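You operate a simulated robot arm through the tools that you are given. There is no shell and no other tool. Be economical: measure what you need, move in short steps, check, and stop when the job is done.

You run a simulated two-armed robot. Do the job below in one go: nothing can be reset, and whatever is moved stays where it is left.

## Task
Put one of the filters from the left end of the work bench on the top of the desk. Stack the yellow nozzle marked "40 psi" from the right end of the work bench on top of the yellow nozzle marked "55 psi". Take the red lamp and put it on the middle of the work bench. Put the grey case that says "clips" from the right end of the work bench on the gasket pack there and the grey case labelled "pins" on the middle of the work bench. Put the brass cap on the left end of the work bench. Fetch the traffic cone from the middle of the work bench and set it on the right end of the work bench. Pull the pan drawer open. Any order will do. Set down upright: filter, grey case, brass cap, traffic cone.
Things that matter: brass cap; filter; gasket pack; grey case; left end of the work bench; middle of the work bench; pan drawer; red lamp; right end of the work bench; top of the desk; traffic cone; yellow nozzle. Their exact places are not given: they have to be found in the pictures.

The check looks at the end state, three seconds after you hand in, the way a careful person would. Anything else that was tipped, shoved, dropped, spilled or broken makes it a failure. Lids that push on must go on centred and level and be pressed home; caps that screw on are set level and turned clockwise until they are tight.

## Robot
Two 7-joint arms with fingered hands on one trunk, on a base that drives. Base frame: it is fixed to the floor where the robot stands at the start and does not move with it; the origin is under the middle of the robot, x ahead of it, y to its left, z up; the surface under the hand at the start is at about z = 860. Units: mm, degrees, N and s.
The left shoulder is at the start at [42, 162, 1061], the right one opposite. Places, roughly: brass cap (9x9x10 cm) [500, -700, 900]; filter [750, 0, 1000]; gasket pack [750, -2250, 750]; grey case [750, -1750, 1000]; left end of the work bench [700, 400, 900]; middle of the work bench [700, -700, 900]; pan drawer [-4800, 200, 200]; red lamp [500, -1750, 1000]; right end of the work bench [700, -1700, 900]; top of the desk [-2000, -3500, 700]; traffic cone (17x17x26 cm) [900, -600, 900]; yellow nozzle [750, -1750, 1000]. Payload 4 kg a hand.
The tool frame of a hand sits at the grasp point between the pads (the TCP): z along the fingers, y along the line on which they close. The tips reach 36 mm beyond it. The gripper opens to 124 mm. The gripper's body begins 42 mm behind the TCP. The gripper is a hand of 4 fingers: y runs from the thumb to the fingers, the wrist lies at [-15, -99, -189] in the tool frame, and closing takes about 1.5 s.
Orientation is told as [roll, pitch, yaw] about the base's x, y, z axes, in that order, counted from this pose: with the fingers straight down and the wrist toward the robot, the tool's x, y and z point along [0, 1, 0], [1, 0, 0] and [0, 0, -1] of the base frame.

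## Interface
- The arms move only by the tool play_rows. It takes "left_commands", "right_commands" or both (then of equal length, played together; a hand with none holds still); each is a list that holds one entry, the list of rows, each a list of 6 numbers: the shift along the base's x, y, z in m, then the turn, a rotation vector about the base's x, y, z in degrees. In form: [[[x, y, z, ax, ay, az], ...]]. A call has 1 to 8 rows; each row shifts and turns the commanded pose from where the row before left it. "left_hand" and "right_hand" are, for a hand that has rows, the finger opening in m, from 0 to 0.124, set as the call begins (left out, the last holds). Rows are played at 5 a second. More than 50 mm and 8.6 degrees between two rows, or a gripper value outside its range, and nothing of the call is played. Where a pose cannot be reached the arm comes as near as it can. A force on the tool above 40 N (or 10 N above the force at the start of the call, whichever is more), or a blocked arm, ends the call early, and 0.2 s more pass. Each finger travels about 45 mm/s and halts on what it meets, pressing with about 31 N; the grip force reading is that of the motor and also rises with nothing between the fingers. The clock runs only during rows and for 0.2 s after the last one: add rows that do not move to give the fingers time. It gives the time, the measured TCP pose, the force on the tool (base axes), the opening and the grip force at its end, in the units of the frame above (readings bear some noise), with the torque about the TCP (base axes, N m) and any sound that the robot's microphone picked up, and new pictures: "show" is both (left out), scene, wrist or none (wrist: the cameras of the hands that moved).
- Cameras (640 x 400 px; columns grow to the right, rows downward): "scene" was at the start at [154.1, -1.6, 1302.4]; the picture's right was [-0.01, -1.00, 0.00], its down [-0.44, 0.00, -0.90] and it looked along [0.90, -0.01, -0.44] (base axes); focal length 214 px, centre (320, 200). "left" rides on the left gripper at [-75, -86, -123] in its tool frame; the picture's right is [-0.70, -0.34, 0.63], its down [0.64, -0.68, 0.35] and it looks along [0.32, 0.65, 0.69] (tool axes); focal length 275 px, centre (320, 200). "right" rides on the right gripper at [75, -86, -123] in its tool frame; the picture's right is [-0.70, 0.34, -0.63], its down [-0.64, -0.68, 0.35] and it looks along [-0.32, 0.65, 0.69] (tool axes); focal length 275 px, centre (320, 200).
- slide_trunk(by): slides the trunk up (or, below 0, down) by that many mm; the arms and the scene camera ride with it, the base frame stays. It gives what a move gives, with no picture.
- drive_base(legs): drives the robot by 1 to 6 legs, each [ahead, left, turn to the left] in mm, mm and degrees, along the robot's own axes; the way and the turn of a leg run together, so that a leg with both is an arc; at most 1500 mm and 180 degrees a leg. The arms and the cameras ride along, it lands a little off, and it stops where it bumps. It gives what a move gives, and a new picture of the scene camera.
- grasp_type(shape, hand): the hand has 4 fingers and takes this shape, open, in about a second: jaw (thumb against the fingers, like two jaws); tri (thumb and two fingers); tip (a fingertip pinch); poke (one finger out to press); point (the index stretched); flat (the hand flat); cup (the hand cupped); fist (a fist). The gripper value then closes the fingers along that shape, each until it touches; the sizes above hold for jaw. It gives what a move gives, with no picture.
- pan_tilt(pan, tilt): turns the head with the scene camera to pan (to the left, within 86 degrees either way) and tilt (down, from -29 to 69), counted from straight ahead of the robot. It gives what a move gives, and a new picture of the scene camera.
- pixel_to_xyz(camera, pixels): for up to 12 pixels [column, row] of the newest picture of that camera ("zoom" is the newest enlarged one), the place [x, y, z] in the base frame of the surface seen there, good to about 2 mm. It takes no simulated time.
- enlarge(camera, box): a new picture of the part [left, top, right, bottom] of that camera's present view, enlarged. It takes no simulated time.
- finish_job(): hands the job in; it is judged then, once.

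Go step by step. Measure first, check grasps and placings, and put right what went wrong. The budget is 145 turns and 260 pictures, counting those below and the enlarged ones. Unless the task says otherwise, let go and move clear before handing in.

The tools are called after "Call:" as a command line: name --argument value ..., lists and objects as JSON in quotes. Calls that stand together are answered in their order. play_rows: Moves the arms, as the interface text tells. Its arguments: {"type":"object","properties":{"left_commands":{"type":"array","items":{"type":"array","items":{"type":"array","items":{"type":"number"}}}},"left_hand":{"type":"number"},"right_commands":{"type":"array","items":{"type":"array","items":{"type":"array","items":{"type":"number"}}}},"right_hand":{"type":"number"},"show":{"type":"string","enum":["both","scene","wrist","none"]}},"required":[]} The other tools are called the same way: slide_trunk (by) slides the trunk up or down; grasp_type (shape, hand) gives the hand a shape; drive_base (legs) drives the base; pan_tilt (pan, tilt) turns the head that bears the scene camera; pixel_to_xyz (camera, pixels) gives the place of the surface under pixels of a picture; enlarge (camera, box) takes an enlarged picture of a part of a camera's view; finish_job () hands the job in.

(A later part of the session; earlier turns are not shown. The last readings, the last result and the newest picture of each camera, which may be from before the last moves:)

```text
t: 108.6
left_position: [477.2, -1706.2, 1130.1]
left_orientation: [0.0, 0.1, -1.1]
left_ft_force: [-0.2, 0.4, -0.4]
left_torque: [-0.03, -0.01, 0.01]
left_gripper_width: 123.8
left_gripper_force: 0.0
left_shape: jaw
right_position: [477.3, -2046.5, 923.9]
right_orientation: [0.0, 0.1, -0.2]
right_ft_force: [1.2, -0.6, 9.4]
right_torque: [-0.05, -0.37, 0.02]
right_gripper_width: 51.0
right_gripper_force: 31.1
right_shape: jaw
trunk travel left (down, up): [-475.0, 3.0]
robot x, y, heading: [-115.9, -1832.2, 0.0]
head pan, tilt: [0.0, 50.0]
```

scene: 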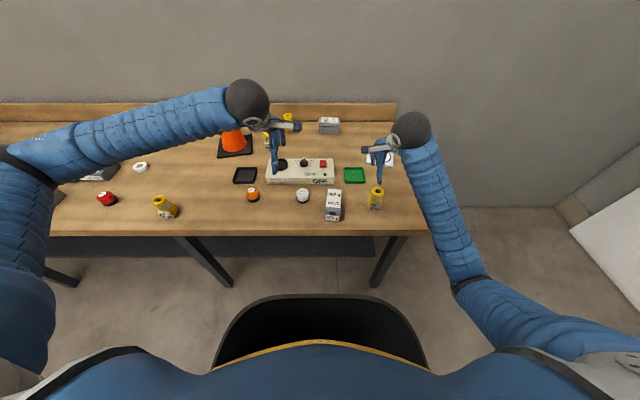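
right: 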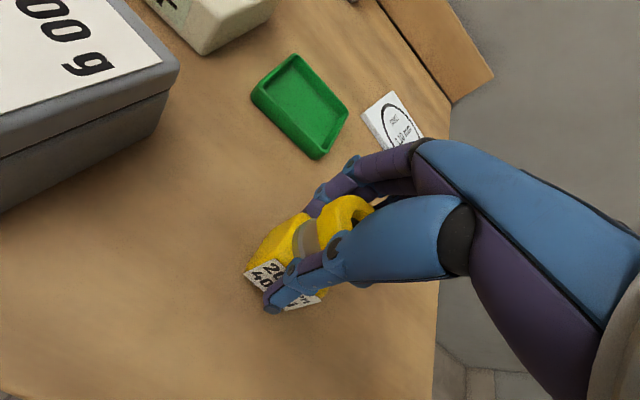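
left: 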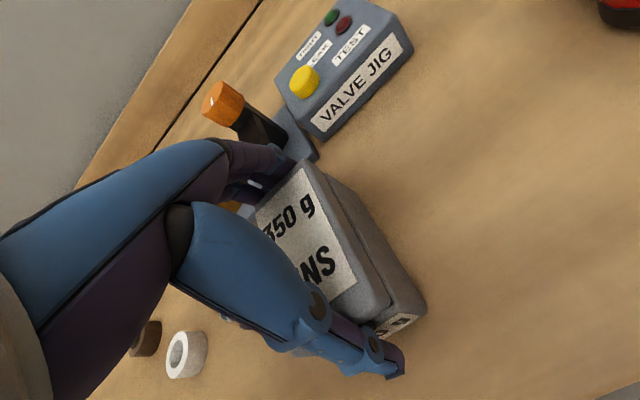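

Gripped at 51 mm. I'll lift, then drive left and forward to face the 55 psi nozzle.

Call:
play_rows --right_commands '[[[0, 0, 0.03, 0, 0, 0], [0, 0, 0.045, 0, 0, 0], [0, 0, 0.045, 0, 0, 0], [0, 0, 0.045, 0, 0, 0], [0, 0, 0.045, 0, 0, 0], [0, 0, 0.03, 0, 0, 0]]]' --show "wrist"

Call:
drive_base --legs '[[0, 350, 0], [130, 0, 0]]'

Call:
pan_tilt --pan -10 --tilt 40

```text
t: 110.0
left_position: [478.8, -1706.7, 1128.2]
left_orientation: [-0.1, 0.2, -1.1]
left_ft_force: [-0.4, 0.0, 0.2]
left_torque: [0.0, -0.02, -0.04]
left_gripper_width: 124.2
left_gripper_force: 0.1
left_shape: jaw
right_position: [477.7, -2044.2, 1163.2]
right_orientation: [0.2, 0.3, -0.2]
right_ft_force: [-0.1, 0.0, -2.1]
right_torque: [0.0, 0.02, 0.02]
right_gripper_width: 50.2
right_gripper_force: 31.0
right_shape: jaw
trunk travel left (down, up): [-475.0, 3.0]
robot x, y, heading: [-116.2, -1834.2, -0.1]
head pan, tilt: [0.0, 50.0]
```

right: 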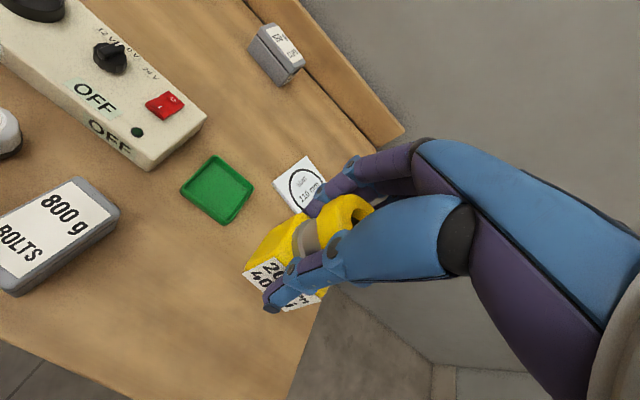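

```text
t: 113.2
left_position: [607.9, -1351.9, 1129.3]
left_orientation: [0.1, 0.1, -1.2]
left_ft_force: [0.0, -0.3, -0.6]
left_torque: [0.04, 0.02, 0.04]
left_gripper_width: 124.1
left_gripper_force: 0.0
left_shape: jaw
right_position: [608.5, -1690.4, 1161.8]
right_orientation: [0.2, 0.3, -0.4]
right_ft_force: [0.8, 0.0, -3.3]
right_torque: [-0.03, 0.04, -0.02]
right_gripper_width: 50.3
right_gripper_force: 31.0
right_shape: jaw
trunk travel left (down, up): [-475.0, 3.0]
robot x, y, heading: [15.6, -1478.9, -0.3]
head pan, tilt: [0.0, 50.0]
```

scene: 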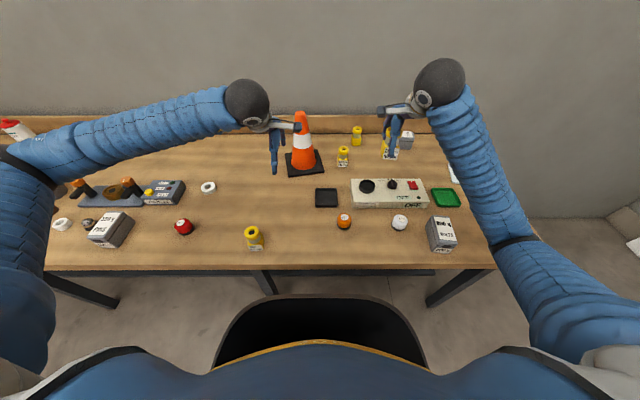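

```text
t: 113.9
left_position: [610.0, -1352.6, 1129.1]
left_orientation: [0.1, 0.1, -1.3]
left_ft_force: [0.0, 0.1, 0.4]
left_torque: [-0.01, 0.0, -0.01]
left_gripper_width: 123.9
left_gripper_force: 0.0
left_shape: jaw
right_position: [608.4, -1690.5, 1162.5]
right_orientation: [0.0, 0.3, -0.4]
right_ft_force: [-0.6, 0.5, -1.6]
right_torque: [0.0, 0.08, 0.0]
right_gripper_width: 50.0
right_gripper_force: 30.9
right_shape: jaw
trunk travel left (down, up): [-475.0, 3.0]
robot x, y, heading: [15.7, -1479.2, -0.0]
head pan, tilt: [-10.0, 40.0]
```

scene: 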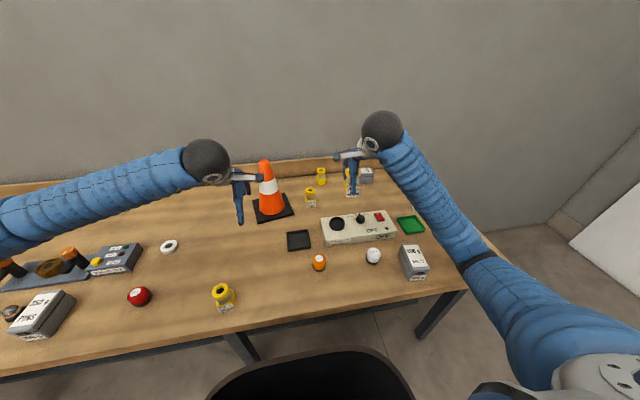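

The 55 psi nozzle is at (321,176). I'll enlarge and measure its ring.

Call:
enlarge --camera "scene" --box '[295, 155, 375, 205]'

Call:
pixel_to_xyz --camera "zoom" --pixels '[[178, 110], [195, 98], [212, 97], [234, 110], [190, 120], [225, 120], [170, 210], [240, 210], [205, 235], [170, 170], [240, 170], [165, 110]]'

```text
8.00 times, centred on (335, 180) of scene
```

zoom: 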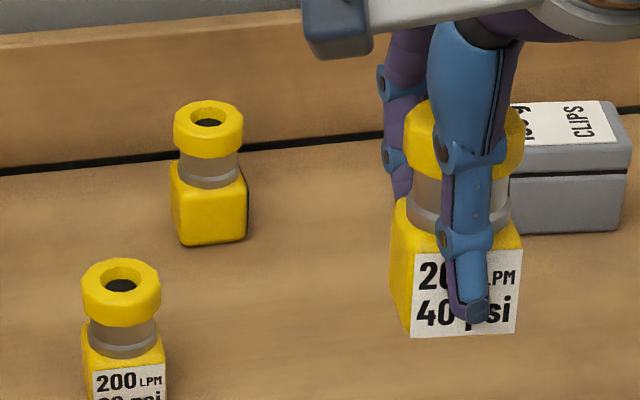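

```text
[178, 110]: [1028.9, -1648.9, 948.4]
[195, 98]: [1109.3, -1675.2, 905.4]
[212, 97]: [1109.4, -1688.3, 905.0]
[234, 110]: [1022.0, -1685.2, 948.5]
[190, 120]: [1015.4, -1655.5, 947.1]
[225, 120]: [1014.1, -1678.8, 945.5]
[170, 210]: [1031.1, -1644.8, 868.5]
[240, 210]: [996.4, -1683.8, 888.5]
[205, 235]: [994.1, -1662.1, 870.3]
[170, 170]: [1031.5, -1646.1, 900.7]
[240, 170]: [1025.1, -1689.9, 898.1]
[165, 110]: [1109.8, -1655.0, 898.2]
```

The 55 psi candidate's centre is about (1019,-1667). I'll extend the right hand toward it, keeping high, and look with the wrist camera.

Call:
play_rows --right_commands '[[[0.047, 0.003, 0, 0, 0, 0], [0.047, 0.003, 0, 0, 0, 0], [0.047, 0.003, 0, 0, 0, 0], [0.047, 0.003, 0, 0, 0, 0], [0.047, 0.003, 0, 0, 0, 0], [0.047, 0.003, 0, 0, 0, 0], [0.047, 0.003, 0, 0, 0, 0], [0.04, 0, 0, 0, 0, 0]]]' --show "both"

```text
t: 115.7
left_position: [608.9, -1352.8, 1129.2]
left_orientation: [0.1, 0.1, -1.2]
left_ft_force: [0.4, 0.4, -0.4]
left_torque: [0.0, 0.01, -0.01]
left_gripper_width: 124.0
left_gripper_force: 0.0
left_shape: jaw
right_position: [978.7, -1670.7, 1161.1]
right_orientation: [0.1, 0.4, -0.3]
right_ft_force: [-0.6, 0.0, -2.6]
right_torque: [0.0, 0.02, 0.04]
right_gripper_width: 49.9
right_gripper_force: 30.9
right_shape: jaw
trunk travel left (down, up): [-475.0, 3.0]
robot x, y, heading: [9.3, -1481.9, -0.3]
head pan, tilt: [-10.0, 40.0]
```

scene: 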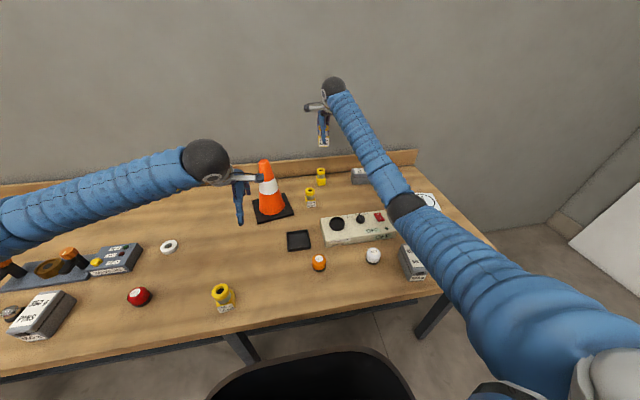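
right: 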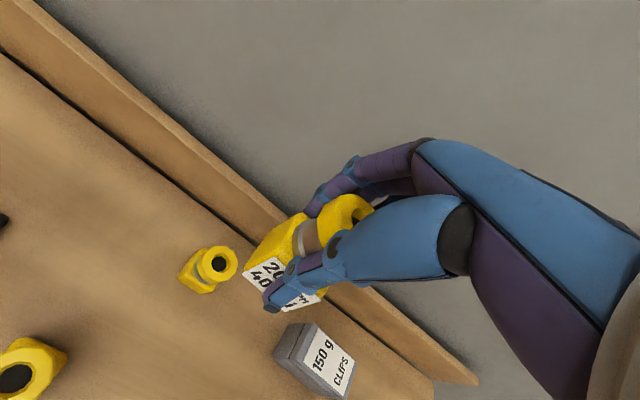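

Reach is fine, and CLIPS is confirmed at (325,355). I'll measure the target ring at (218,263) from here.

Call:
pixel_to_xyz --camera "right" --pixels '[[200, 265], [234, 265], [216, 249], [219, 280], [206, 253], [230, 277], [181, 278], [206, 293], [190, 255]]'

Call:
enlarge --camera "right" --box '[160, 200, 360, 325]'

```text
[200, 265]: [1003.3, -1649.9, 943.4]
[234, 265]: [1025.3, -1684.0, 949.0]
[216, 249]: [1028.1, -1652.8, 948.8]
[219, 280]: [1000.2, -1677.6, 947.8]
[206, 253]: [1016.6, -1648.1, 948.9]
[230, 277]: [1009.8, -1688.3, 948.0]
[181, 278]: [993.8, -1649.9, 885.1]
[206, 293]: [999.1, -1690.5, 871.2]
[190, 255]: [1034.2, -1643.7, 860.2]
```

```text
3.20 times, centred on (260, 262) of right
```

zoom: 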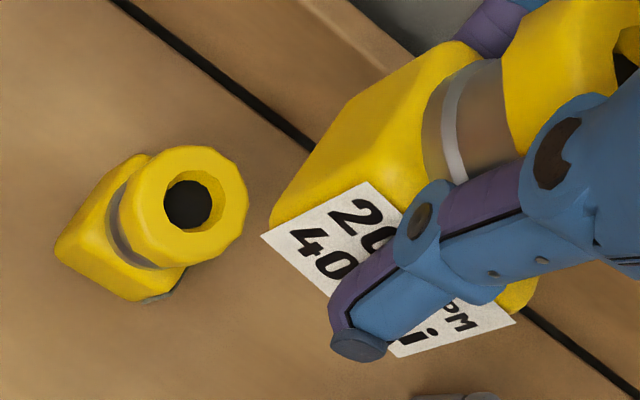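

The ring centre is (1014,-1667). I'll check where the held nozzle sits relative to the TCP using its label corners.

Call:
pixel_to_xyz --camera "zoom" --pixels '[[275, 238], [365, 190], [405, 345], [505, 318], [320, 245], [300, 215], [278, 215], [425, 100], [450, 45]]'

```text
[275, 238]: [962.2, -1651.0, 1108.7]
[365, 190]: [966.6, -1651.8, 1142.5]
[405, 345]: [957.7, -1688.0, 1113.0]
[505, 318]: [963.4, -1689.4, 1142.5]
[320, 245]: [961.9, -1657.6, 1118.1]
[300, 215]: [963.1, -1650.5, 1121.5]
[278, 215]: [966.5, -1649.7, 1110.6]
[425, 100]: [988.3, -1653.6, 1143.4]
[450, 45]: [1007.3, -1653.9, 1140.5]
```

The y offset is nil, but the face x changes with z, suggesting the nozzle is pitched a few degrees. I'll measure that more carefully from the scene camera.

Call:
enlarge --camera "scene" --box '[300, 90, 350, 155]'

Call:
enlarge --camera "right" --box '[230, 190, 390, 320]'

Call:
pixel_to_xyz --camera "zoom" --pixels '[[70, 345], [110, 375], [130, 310], [150, 330], [90, 350], [180, 440], [75, 300], [180, 190], [120, 250]]'

```text
6.15 times, centred on (325, 122) of scene
```

zoom: 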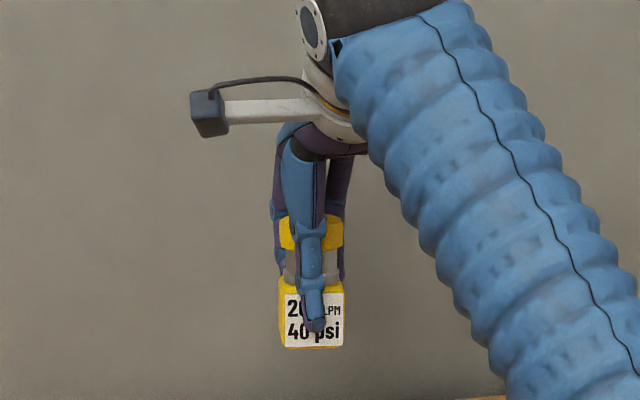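

```text
3.08 times, centred on (310, 255) of right
```

zoom: 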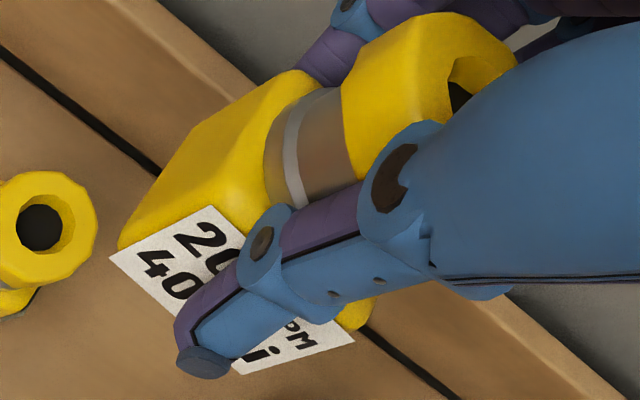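

```text
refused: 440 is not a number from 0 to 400
```

Call:
pixel_to_xyz --camera "zoom" --pixels '[[115, 255], [205, 210], [150, 265], [210, 235], [245, 372], [350, 342], [270, 365], [340, 335], [125, 235], [290, 85], [345, 95], [430, 18]]'

```text
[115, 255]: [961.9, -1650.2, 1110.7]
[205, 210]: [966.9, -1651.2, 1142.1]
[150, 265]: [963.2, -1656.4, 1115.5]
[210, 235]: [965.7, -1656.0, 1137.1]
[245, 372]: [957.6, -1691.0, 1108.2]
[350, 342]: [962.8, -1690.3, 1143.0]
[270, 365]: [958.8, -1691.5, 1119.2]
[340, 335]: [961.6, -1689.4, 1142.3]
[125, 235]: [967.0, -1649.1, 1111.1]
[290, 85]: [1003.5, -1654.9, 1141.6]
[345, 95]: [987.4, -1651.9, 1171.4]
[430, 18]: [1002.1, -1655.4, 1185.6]
```

Both label edges lean about 8°. I'll check the bottom edge of the base to confirm.

Call:
pixel_to_xyz --camera "zoom" --pixels '[[122, 240], [140, 210], [158, 182], [175, 158], [192, 132], [205, 118], [118, 248], [230, 108], [260, 90]]'

```text
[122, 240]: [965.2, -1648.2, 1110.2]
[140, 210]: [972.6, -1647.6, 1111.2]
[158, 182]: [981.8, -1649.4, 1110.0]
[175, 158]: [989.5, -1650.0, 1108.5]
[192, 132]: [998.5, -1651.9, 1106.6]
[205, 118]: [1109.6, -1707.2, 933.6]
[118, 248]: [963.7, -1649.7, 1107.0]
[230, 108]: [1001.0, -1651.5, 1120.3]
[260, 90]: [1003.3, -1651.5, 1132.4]
```

The bottom edge agrees: pitched about +7° about y, with about -6° yaw. I'll counter-rotate the hand by -7° about y and +6° about z, then remeasure.

Call:
play_rows --right_commands '[[[0, 0, 0, 0, -3.5, 3], [0, 0, 0, 0, -3.5, 3], [0.016, 0.001, 0, 0, 0, 0], [0.016, 0, -0.03, 0, 0, 0], [0, 0, 0, 0, 0, 0]]]' --show "wrist"

Call:
enlarge --camera "right" --box '[170, 190, 390, 330]'

```text
t: 116.9
left_position: [609.2, -1352.7, 1128.8]
left_orientation: [0.1, 0.0, -1.2]
left_ft_force: [0.5, 0.2, 0.7]
left_torque: [0.05, -0.03, -0.03]
left_gripper_width: 124.1
left_gripper_force: 0.0
left_shape: jaw
right_position: [1009.6, -1667.5, 1134.6]
right_orientation: [-0.2, -6.7, 5.8]
right_ft_force: [0.6, 0.4, -2.9]
right_torque: [-0.02, 0.05, -0.01]
right_gripper_width: 49.7
right_gripper_force: 30.6
right_shape: jaw
trunk travel left (down, up): [-475.0, 3.0]
robot x, y, heading: [13.2, -1476.2, -0.2]
head pan, tilt: [-10.0, 40.0]
```

right: 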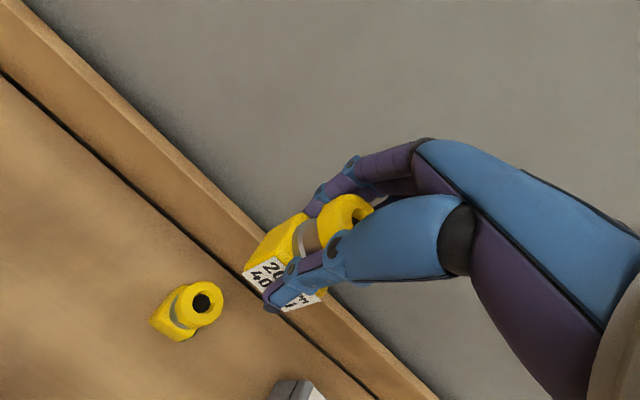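

```text
2.86 times, centred on (280, 260) of right
```

zoom: 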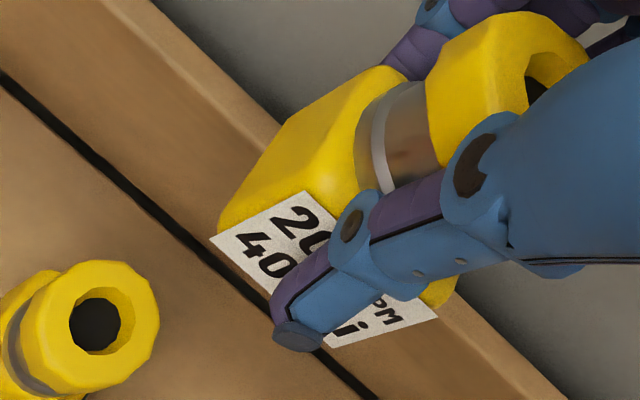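

Call:
pixel_to_xyz --camera "zoom" --pixels '[[216, 238], [300, 195], [338, 342], [430, 315], [245, 245], [302, 220], [360, 335], [228, 212], [260, 165], [285, 130], [480, 30], [545, 35]]'

Call:
pixel_to_xyz --camera "right" --pixels '[[185, 303], [219, 303], [203, 286], [200, 320], [191, 290], [213, 317]]'

```text
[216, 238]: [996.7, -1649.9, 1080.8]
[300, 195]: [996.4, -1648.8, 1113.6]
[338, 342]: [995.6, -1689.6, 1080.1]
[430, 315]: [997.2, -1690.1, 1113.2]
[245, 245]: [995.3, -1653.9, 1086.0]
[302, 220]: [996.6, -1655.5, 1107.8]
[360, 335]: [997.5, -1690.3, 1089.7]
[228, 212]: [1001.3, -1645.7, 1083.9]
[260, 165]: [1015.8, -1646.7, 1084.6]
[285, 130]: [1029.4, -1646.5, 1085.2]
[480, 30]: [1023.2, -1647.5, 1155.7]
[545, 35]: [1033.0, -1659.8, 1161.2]
```

```text
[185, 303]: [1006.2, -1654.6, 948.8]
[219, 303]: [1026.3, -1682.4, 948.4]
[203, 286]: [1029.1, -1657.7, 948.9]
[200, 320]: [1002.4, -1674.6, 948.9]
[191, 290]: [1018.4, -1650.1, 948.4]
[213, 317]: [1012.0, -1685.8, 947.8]
```

It's now upright: face x≈996.5 top and bottom, centre about (1018.5,-1669.6), and the target is (1015.7,-1667.5). I'll shift -3, +2 mm and lower 100 mm.

Call:
play_rows --right_commands '[[[-0.003, 0.002, -0.02, 0, 0, 0], [0, 0, -0.03, 0, 0, 0], [0, 0, -0.03, 0, 0, 0], [0, 0, -0.022, 0, 0, 0], [0, 0, 0, 0, 0, 0]]]' --show "both"

Call:
enlarge --camera "right" --box '[210, 200, 370, 330]'

Call:
enlarge --camera "scene" --box '[290, 120, 370, 220]'

```text
t: 118.1
left_position: [608.8, -1352.3, 1128.6]
left_orientation: [0.0, 0.1, -1.2]
left_ft_force: [-0.2, 0.2, 0.2]
left_torque: [-0.03, -0.01, -0.02]
left_gripper_width: 124.1
left_gripper_force: 0.0
left_shape: jaw
right_position: [1006.3, -1666.8, 1032.5]
right_orientation: [-0.3, -6.7, 5.7]
right_ft_force: [0.3, 0.2, -2.5]
right_torque: [-0.01, 0.01, 0.02]
right_gripper_width: 49.6
right_gripper_force: 31.2
right_shape: jaw
trunk travel left (down, up): [-475.0, 3.0]
robot x, y, heading: [10.2, -1475.9, -0.4]
head pan, tilt: [-10.0, 40.0]
```

scene: 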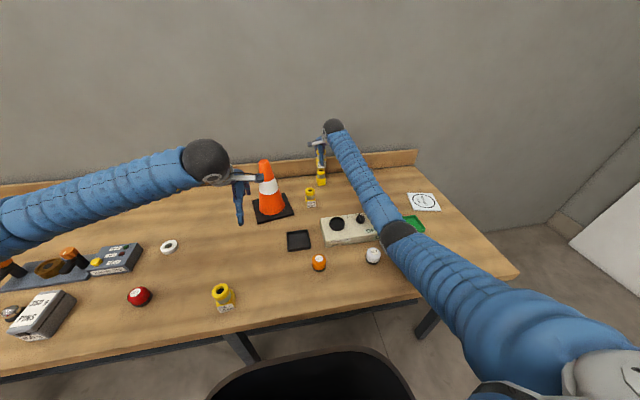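
right: 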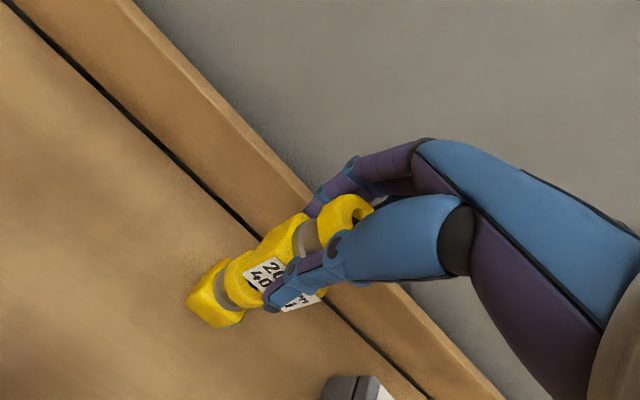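

```text
3.08 times, centred on (290, 265) of right
```

zoom: 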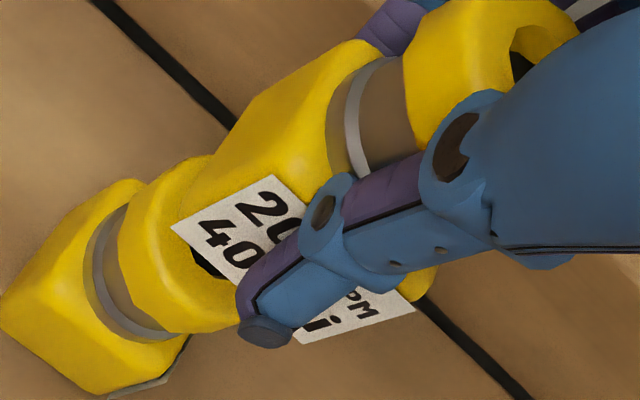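

```text
4.00 times, centred on (330, 170) of scene
```

zoom: 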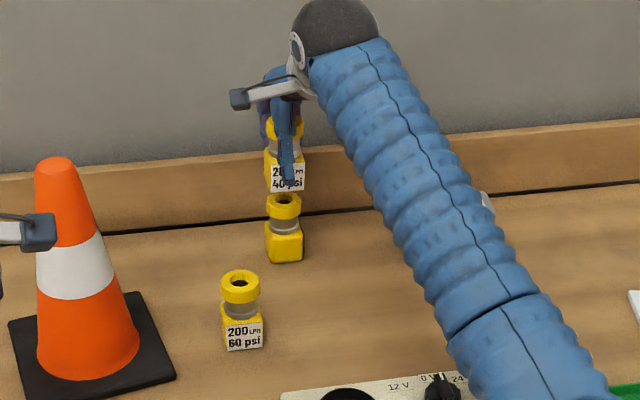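

The two nozzles are in line, as both views show. I'll lower the remaining 20 mm slowly until contact.

Call:
pixel_to_xyz --camera "scene" --pixels '[[395, 230], [400, 240], [385, 225]]'

Call:
play_rows --right_commands '[[[0, 0, -0.008, 0, 0, 0], [0, 0, -0.005, 0, 0, 0], [0, 0, -0.003, 0, 0, 0], [0, 0, -0.003, 0, 0, 0], [0, 0, 0, 0, 0, 0]]]' --show "wrist"

Call:
enlarge --camera "right" --box '[180, 190, 370, 330]'

```text
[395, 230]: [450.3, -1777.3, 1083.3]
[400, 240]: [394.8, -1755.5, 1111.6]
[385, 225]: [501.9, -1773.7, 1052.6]
```

```text
t: 119.3
left_position: [609.4, -1352.4, 1129.3]
left_orientation: [0.1, 0.1, -1.2]
left_ft_force: [0.4, 0.3, -0.6]
left_torque: [0.0, -0.01, 0.03]
left_gripper_width: 124.2
left_gripper_force: 0.1
left_shape: jaw
right_position: [1005.6, -1668.5, 1012.8]
right_orientation: [-0.1, -6.7, 5.8]
right_ft_force: [0.9, 0.3, -2.8]
right_torque: [-0.01, 0.04, 0.04]
right_gripper_width: 49.6
right_gripper_force: 31.1
right_shape: jaw
trunk travel left (down, up): [-475.0, 3.0]
robot x, y, heading: [14.5, -1478.6, -0.5]
head pan, tilt: [-10.0, 40.0]
```

right: 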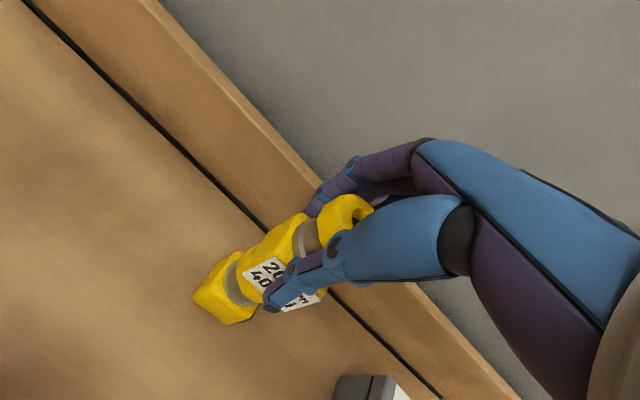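

```text
2.86 times, centred on (275, 260) of right
```

zoom: 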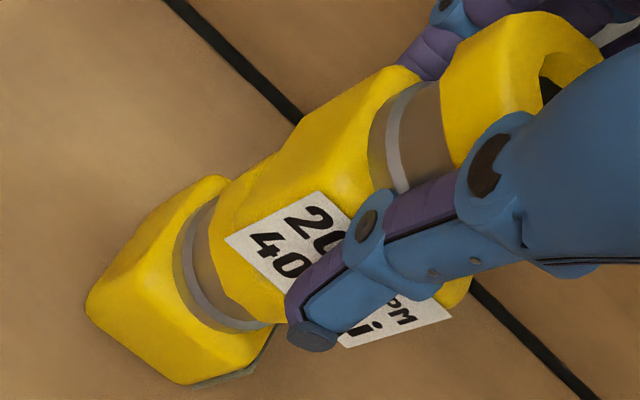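

No contact force yet (-2.8 N). I'll go on down in 2 mm steps.

Call:
play_rows --right_commands '[[[0, 0, -0.002, 0, 0, 0], [0, 0, -0.002, 0, 0, 0], [0, 0, 0, 0, 0, 0], [0, 0, 0, 0, 0, 0]]]' --show "none"

```text
t: 120.3
left_position: [609.3, -1351.2, 1129.2]
left_orientation: [0.0, 0.1, -1.2]
left_ft_force: [-0.7, -0.4, 0.0]
left_torque: [-0.02, 0.01, -0.02]
left_gripper_width: 124.1
left_gripper_force: 0.1
left_shape: jaw
right_position: [1005.8, -1667.7, 1008.0]
right_orientation: [-0.2, -6.8, 5.8]
right_ft_force: [-0.5, 0.2, 6.1]
right_torque: [0.0, -0.21, 0.01]
right_gripper_width: 49.8
right_gripper_force: 30.6
right_shape: jaw
trunk travel left (down, up): [-475.0, 3.0]
robot x, y, heading: [13.5, -1477.0, -0.4]
head pan, tilt: [-10.0, 40.0]
```

Contact at +6 N. I'll open the fingers and check before withdrawing.

Call:
play_rows --right_commands '[[[0, 0, 0, 0, 0, 0], [0, 0, 0, 0, 0, 0], [0, 0, 0, 0, 0, 0], [0, 0, 0, 0, 0, 0]]]' --right_hand 0.085 --show "wrist"

Call:
enlarge --camera "scene" --box '[290, 120, 370, 220]'

```text
t: 121.3
left_position: [609.5, -1351.3, 1128.1]
left_orientation: [0.1, 0.2, -1.2]
left_ft_force: [-0.2, -0.4, -0.5]
left_torque: [-0.02, 0.0, -0.02]
left_gripper_width: 123.9
left_gripper_force: 0.1
left_shape: jaw
right_position: [1006.2, -1666.2, 1006.5]
right_orientation: [-0.2, -6.6, 5.8]
right_ft_force: [-0.4, 0.5, 0.2]
right_torque: [-0.01, -0.02, -0.01]
right_gripper_width: 85.0
right_gripper_force: 0.0
right_shape: jaw
trunk travel left (down, up): [-475.0, 3.0]
robot x, y, heading: [17.4, -1478.9, -0.4]
head pan, tilt: [-10.0, 40.0]
```

right: 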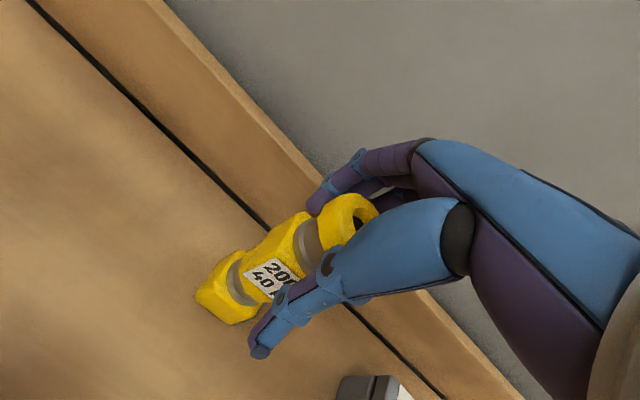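

```text
4.00 times, centred on (330, 170) of scene
```

zoom: 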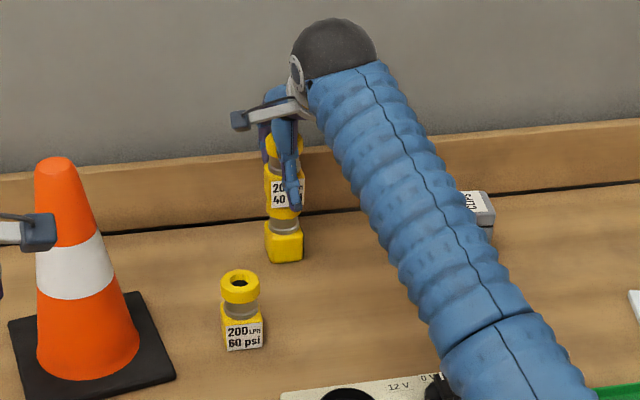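

The stack stands on its own. I'll rise straight up, then level the hand and retract.

Call:
play_rows --right_commands '[[[0, 0, 0.015, 0, 0, 0], [0, 0, 0.02, 0, 0, 0], [0, 0, 0.03, 0, 0, 0], [0, 0, 0.04, 0, 0, 0], [0, 0, 0.04, 0, 0, 0], [-0.04, 0, 0.01, 0, 3.5, -3], [-0.04, 0, 0, 0, 3.3, -3]]]' --show "both"

Call:
enlarge --camera "scene" --box '[290, 120, 410, 220]'

```text
t: 122.9
left_position: [610.0, -1351.2, 1128.5]
left_orientation: [0.0, 0.1, -1.1]
left_ft_force: [-0.5, -0.2, -0.1]
left_torque: [0.04, 0.04, -0.03]
left_gripper_width: 124.2
left_gripper_force: 0.1
left_shape: jaw
right_position: [924.7, -1664.6, 1163.7]
right_orientation: [0.1, 0.2, -0.4]
right_ft_force: [-0.6, 0.0, -0.4]
right_torque: [0.01, 0.03, -0.01]
right_gripper_width: 85.0
right_gripper_force: 0.0
right_shape: jaw
trunk travel left (down, up): [-475.0, 3.0]
robot x, y, heading: [16.8, -1477.5, -0.1]
head pan, tilt: [-10.0, 40.0]
```

scene: 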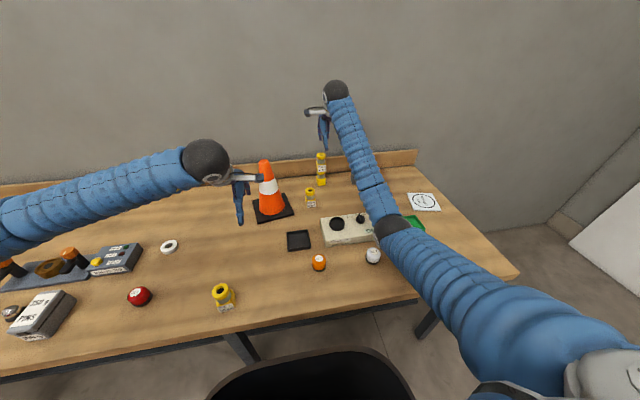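
right: 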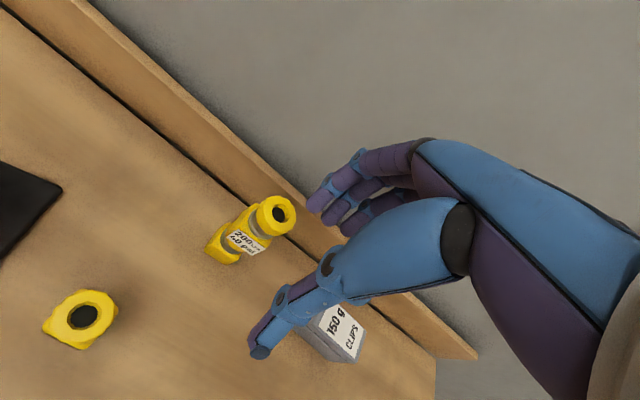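

```text
4.00 times, centred on (350, 170) of scene
```

zoom: 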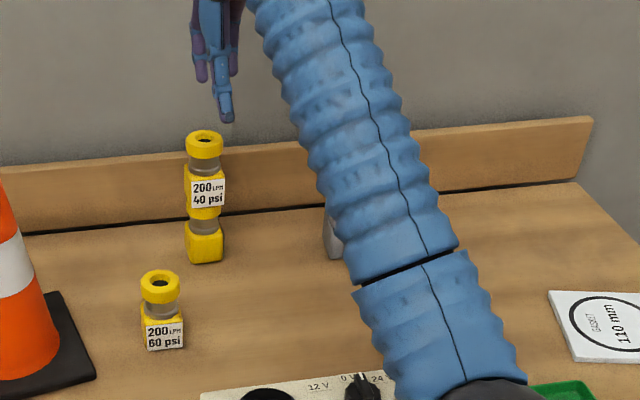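

The stack is upright. Next is the clips case. I'll drive right 205 mm and measure it from the wrist.

Call:
drive_base --legs '[[0, -205, 0]]'

Call:
play_rows --right_commands '[[[0.02, 0, -0.02, 0, 0, 0], [0, 0, 0, 0, 0, 0]]]' --show "wrist" --right_hand 0.1

```text
t: 124.5
left_position: [609.1, -1559.9, 1129.3]
left_orientation: [0.2, 0.1, -1.3]
left_ft_force: [-1.0, -0.4, -0.4]
left_torque: [0.05, -0.03, 0.02]
left_gripper_width: 123.9
left_gripper_force: 0.1
left_shape: jaw
right_position: [924.4, -1872.6, 1162.2]
right_orientation: [0.1, 0.1, -0.5]
right_ft_force: [-0.6, 0.8, -0.4]
right_torque: [0.04, 0.03, 0.06]
right_gripper_width: 85.0
right_gripper_force: 0.1
right_shape: jaw
trunk travel left (down, up): [-475.0, 3.0]
robot x, y, heading: [9.6, -1680.5, -0.5]
head pan, tilt: [-10.0, 40.0]
```

scene: 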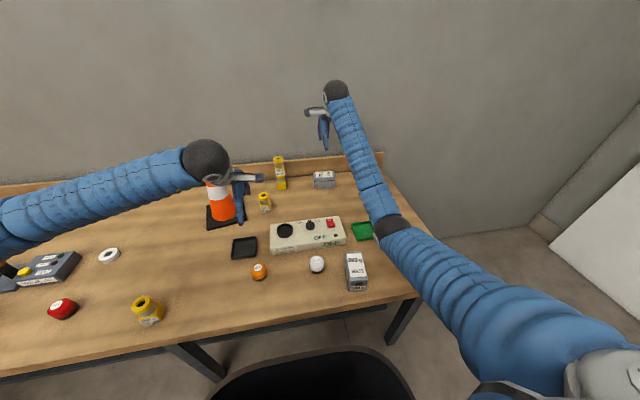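

```text
t: 125.1
left_position: [607.9, -1558.3, 1128.3]
left_orientation: [0.0, 0.1, -1.3]
left_ft_force: [-0.5, -0.5, 0.6]
left_torque: [0.0, -0.01, 0.0]
left_gripper_width: 123.8
left_gripper_force: 0.0
left_shape: jaw
right_position: [943.7, -1873.6, 1143.5]
right_orientation: [0.1, 0.1, -0.4]
right_ft_force: [-0.4, -0.7, 0.2]
right_torque: [0.0, -0.02, 0.01]
right_gripper_width: 99.8
right_gripper_force: 0.1
right_shape: jaw
trunk travel left (down, up): [-475.0, 3.0]
robot x, y, heading: [14.2, -1682.4, -0.4]
head pan, tilt: [-10.0, 40.0]
```

right: 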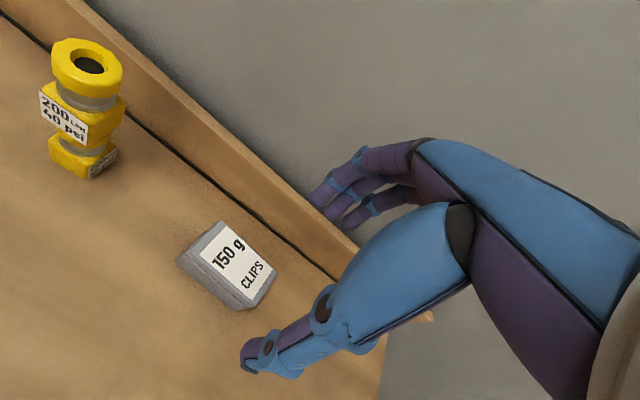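

The label on the lower nozzle's side shows at (103,165), and the clips case is at (228,265). I'll zoom on the label and measure the case corners.

Call:
enlarge --camera "right" --box '[60, 120, 140, 190]'

Call:
enlarge --camera "right" --box '[160, 200, 320, 330]'

Call:
pixel_to_xyz --camera "right" --pixels '[[222, 223], [276, 268], [183, 260], [247, 305], [230, 262], [247, 243], [210, 240], [240, 297], [265, 288]]'

```text
5.71 times, centred on (100, 155) of right
```

zoom: 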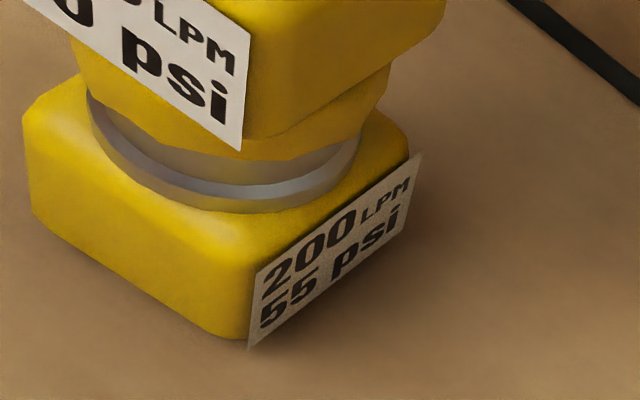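

```text
3.08 times, centred on (240, 265) of right
```

zoom: 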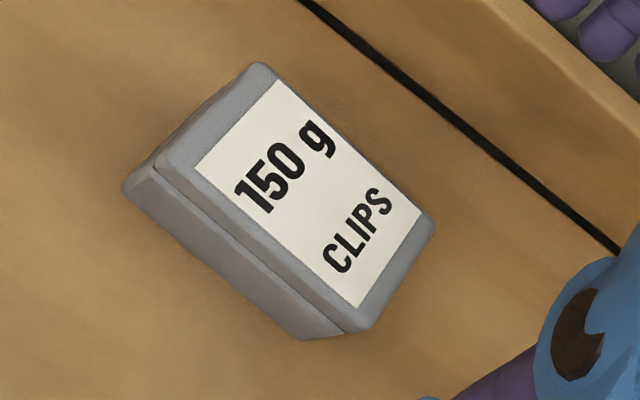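

```text
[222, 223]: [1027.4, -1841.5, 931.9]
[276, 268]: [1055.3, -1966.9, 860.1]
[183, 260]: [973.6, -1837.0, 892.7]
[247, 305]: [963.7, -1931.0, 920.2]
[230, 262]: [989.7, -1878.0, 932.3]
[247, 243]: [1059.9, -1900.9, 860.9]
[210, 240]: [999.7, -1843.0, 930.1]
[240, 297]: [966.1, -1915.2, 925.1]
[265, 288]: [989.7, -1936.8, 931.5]
```

"55 psi" is confirmed on the lower nozzle. I'll measure the lid corners in the zoom, and the gasket pack in the scene.

Call:
pixel_to_xyz --camera "zoom" --pixels '[[258, 70], [428, 222], [362, 322], [165, 158], [345, 150], [262, 240], [210, 110], [395, 272]]'

Call:
pan_tilt --pan -30 --tilt 45

```text
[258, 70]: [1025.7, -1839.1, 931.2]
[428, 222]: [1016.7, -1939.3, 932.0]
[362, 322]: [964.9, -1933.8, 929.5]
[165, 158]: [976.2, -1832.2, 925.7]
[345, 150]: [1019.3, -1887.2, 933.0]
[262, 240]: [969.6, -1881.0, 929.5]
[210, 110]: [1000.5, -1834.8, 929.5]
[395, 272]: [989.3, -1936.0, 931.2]
```

```text
t: 126.0
left_position: [608.6, -1557.8, 1128.9]
left_orientation: [-0.1, 0.2, -1.3]
left_ft_force: [-0.2, -0.2, -0.1]
left_torque: [-0.01, -0.03, 0.01]
left_gripper_width: 124.2
left_gripper_force: 0.0
left_shape: jaw
right_position: [943.6, -1871.8, 1143.4]
right_orientation: [0.1, 0.1, -0.4]
right_ft_force: [-0.1, 0.0, 0.3]
right_torque: [0.02, 0.0, 0.01]
right_gripper_width: 100.0
right_gripper_force: 0.0
right_shape: jaw
trunk travel left (down, up): [-475.0, 3.0]
robot x, y, heading: [15.9, -1683.7, -0.3]
head pan, tilt: [-30.0, 45.0]
```

scene: 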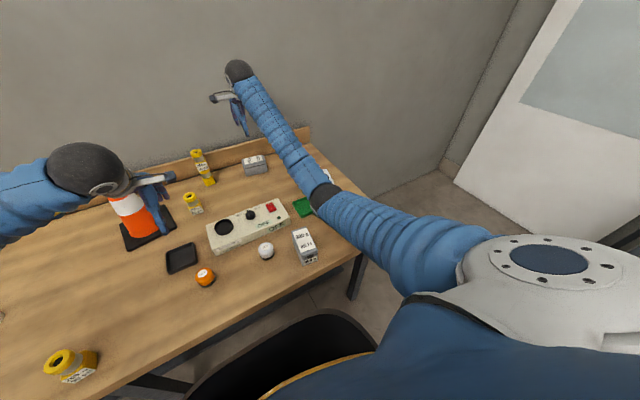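

The clips case centre is (996,-1886), its width lies along x, and its yaw is about -6°. I'll shift the base a little right and forward, for reach and elbow clearance over the bolts case.

Call:
drive_base --legs '[[22, -60, 0]]'

Call:
play_rows --right_commands '[[[0.01, 0.015, -0.01, 0, 0, -3], [0.01, 0.015, -0.02, 0, 0, -3], [0.01, 0.012, -0.03, 0, 0, 0], [0, 0, -0.03, 0, 0, 0], [0, 0, 0, 0, 0, 0]]]' --right_hand 0.085

```text
t: 126.9
left_position: [630.8, -1620.7, 1128.5]
left_orientation: [0.1, 0.2, -1.4]
left_ft_force: [0.5, -0.2, -0.5]
left_torque: [0.02, 0.06, -0.01]
left_gripper_width: 124.0
left_gripper_force: 0.0
left_shape: jaw
right_position: [966.8, -1934.5, 1143.2]
right_orientation: [0.2, 0.1, -0.4]
right_ft_force: [0.2, -0.4, -0.3]
right_torque: [0.02, -0.03, 0.05]
right_gripper_width: 99.6
right_gripper_force: 0.1
right_shape: jaw
trunk travel left (down, up): [-475.0, 3.0]
robot x, y, heading: [34.3, -1746.2, -0.4]
head pan, tilt: [-30.0, 45.0]
```

scene: 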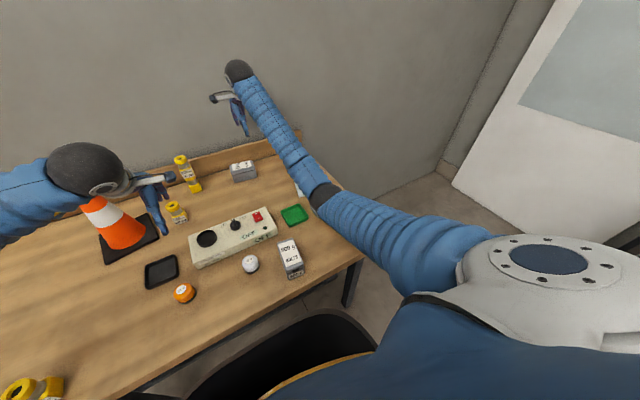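

```text
t: 128.1
left_position: [629.8, -1617.7, 1129.0]
left_orientation: [0.0, 0.1, -1.4]
left_ft_force: [0.0, 0.2, 0.2]
left_torque: [-0.01, -0.01, -0.01]
left_gripper_width: 124.0
left_gripper_force: 0.1
left_shape: jaw
right_position: [996.6, -1891.7, 1055.1]
right_orientation: [0.1, 0.0, -6.6]
right_ft_force: [1.2, 0.7, 0.3]
right_torque: [0.01, 0.03, -0.02]
right_gripper_width: 85.1
right_gripper_force: 0.1
right_shape: jaw
trunk travel left (down, up): [-475.0, 3.0]
robot x, y, heading: [36.0, -1746.5, -0.4]
head pan, tilt: [-30.0, 45.0]
```

scene: 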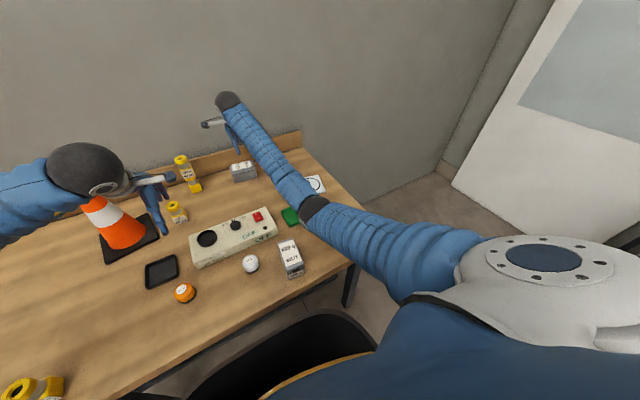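
right: 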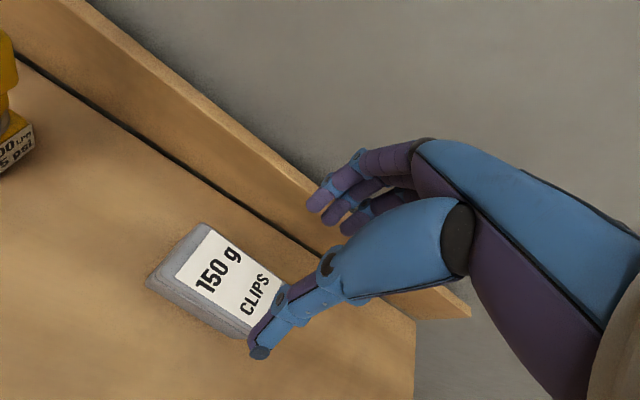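

The hand is over the case. I'll check the elbow, then go down.

Call:
pixel_to_xyz --camera "scene" --pixels '[[312, 205], [305, 215], [325, 225], [290, 245]]'

Call:
play_rows --right_commands '[[[0, 0.005, -0.04, 0, 0, 0], [0, 0, -0.04, 0, 0, 0], [0, 0, -0.03, 0, 0, 0], [0, 0, 0, 0, 0, 0]]]'

```text
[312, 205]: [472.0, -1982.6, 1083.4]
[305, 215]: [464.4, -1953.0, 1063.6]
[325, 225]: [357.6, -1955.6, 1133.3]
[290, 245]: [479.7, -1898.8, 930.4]
```

```text
t: 129.1
left_position: [629.3, -1618.3, 1128.0]
left_orientation: [0.0, 0.1, -1.4]
left_ft_force: [-0.2, 0.7, -0.4]
left_torque: [-0.02, 0.01, 0.0]
left_gripper_width: 123.7
left_gripper_force: 0.0
left_shape: jaw
right_position: [994.8, -1886.0, 941.9]
right_orientation: [0.1, 0.1, -6.5]
right_ft_force: [-0.8, -1.5, 0.2]
right_torque: [0.0, 0.0, 0.02]
right_gripper_width: 85.1
right_gripper_force: 0.2
right_shape: jaw
trunk travel left (down, up): [-475.0, 3.0]
robot x, y, heading: [37.0, -1742.1, -0.6]
head pan, tilt: [-30.0, 45.0]
```

scene: 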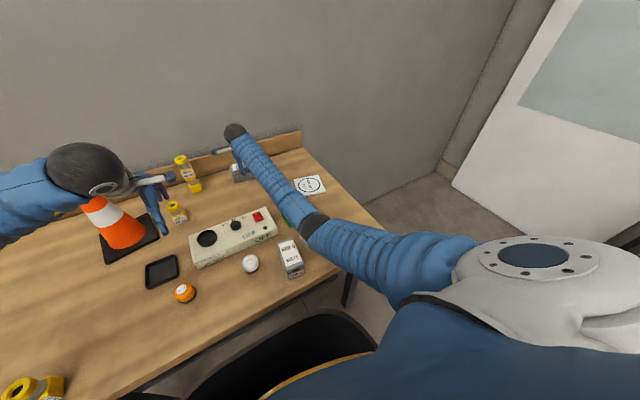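
right: 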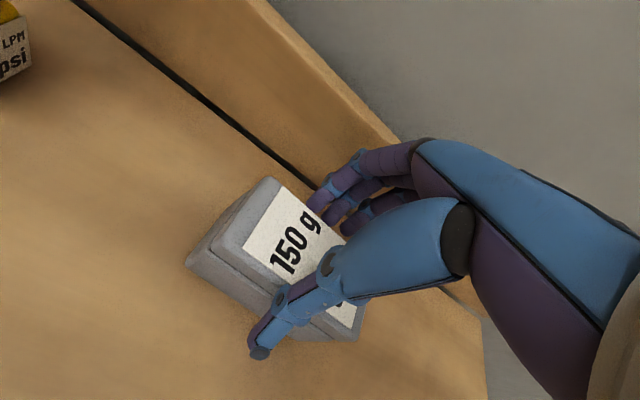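

Alignment looks good. I'll check the elbow again and lower the last 30 mm.

Call:
pixel_to_xyz --camera "scene" --pixels '[[312, 222], [307, 232], [300, 225]]'

Call:
play_rows --right_commands '[[[0, 0, -0.015, 0, 0, 0], [0, 0, -0.015, 0, 0, 0], [0, 0, 0, 0, 0, 0]]]' --show "none"

Call:
play_rows --right_commands '[[[0, 0, 0, 0, 0, 0], [0, 0, 0, 0, 0, 0], [0, 0, 0, 0, 0, 0], [0, 0, 0, 0, 0, 0], [0, 0, 0, 0, 0, 0], [0, 0, 0, 0, 0, 0]]]' --right_hand 0.03

```text
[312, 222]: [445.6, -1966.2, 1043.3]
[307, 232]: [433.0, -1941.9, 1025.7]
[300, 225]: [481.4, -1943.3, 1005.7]
```

```text
t: 129.9
left_position: [629.3, -1619.2, 1129.3]
left_orientation: [0.0, 0.1, -1.3]
left_ft_force: [0.3, -0.1, 0.5]
left_torque: [-0.02, 0.03, 0.03]
left_gripper_width: 123.9
left_gripper_force: 0.0
left_shape: jaw
right_position: [996.0, -1885.4, 913.7]
right_orientation: [0.1, 0.1, -6.2]
right_ft_force: [-1.1, -0.2, 0.0]
right_torque: [0.05, -0.01, 0.04]
right_gripper_width: 85.1
right_gripper_force: 0.2
right_shape: jaw
trunk travel left (down, up): [-475.0, 3.0]
robot x, y, heading: [30.2, -1747.1, -0.3]
head pan, tilt: [-30.0, 45.0]
```

```text
t: 131.3
left_position: [627.9, -1619.0, 1129.5]
left_orientation: [0.0, 0.1, -1.4]
left_ft_force: [-0.4, 0.3, 0.1]
left_torque: [-0.03, 0.0, -0.02]
left_gripper_width: 124.2
left_gripper_force: 0.1
left_shape: jaw
right_position: [995.6, -1884.1, 913.6]
right_orientation: [0.1, -0.1, -6.5]
right_ft_force: [0.8, 0.9, 6.9]
right_torque: [-0.05, -0.36, 0.09]
right_gripper_width: 83.2
right_gripper_force: 30.7
right_shape: jaw
trunk travel left (down, up): [-475.0, 3.0]
robot x, y, heading: [33.9, -1744.3, -0.3]
head pan, tilt: [-30.0, 45.0]
```

scene: 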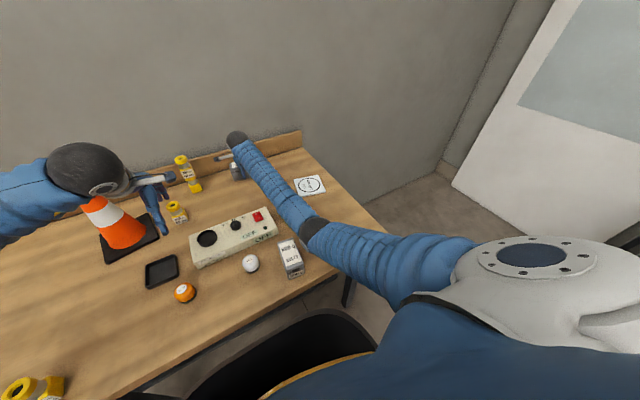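
right: 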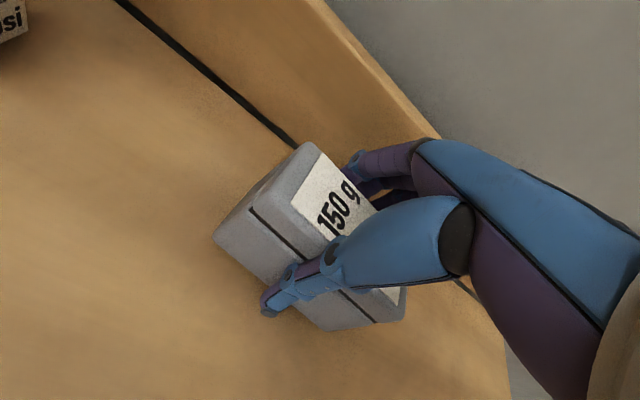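

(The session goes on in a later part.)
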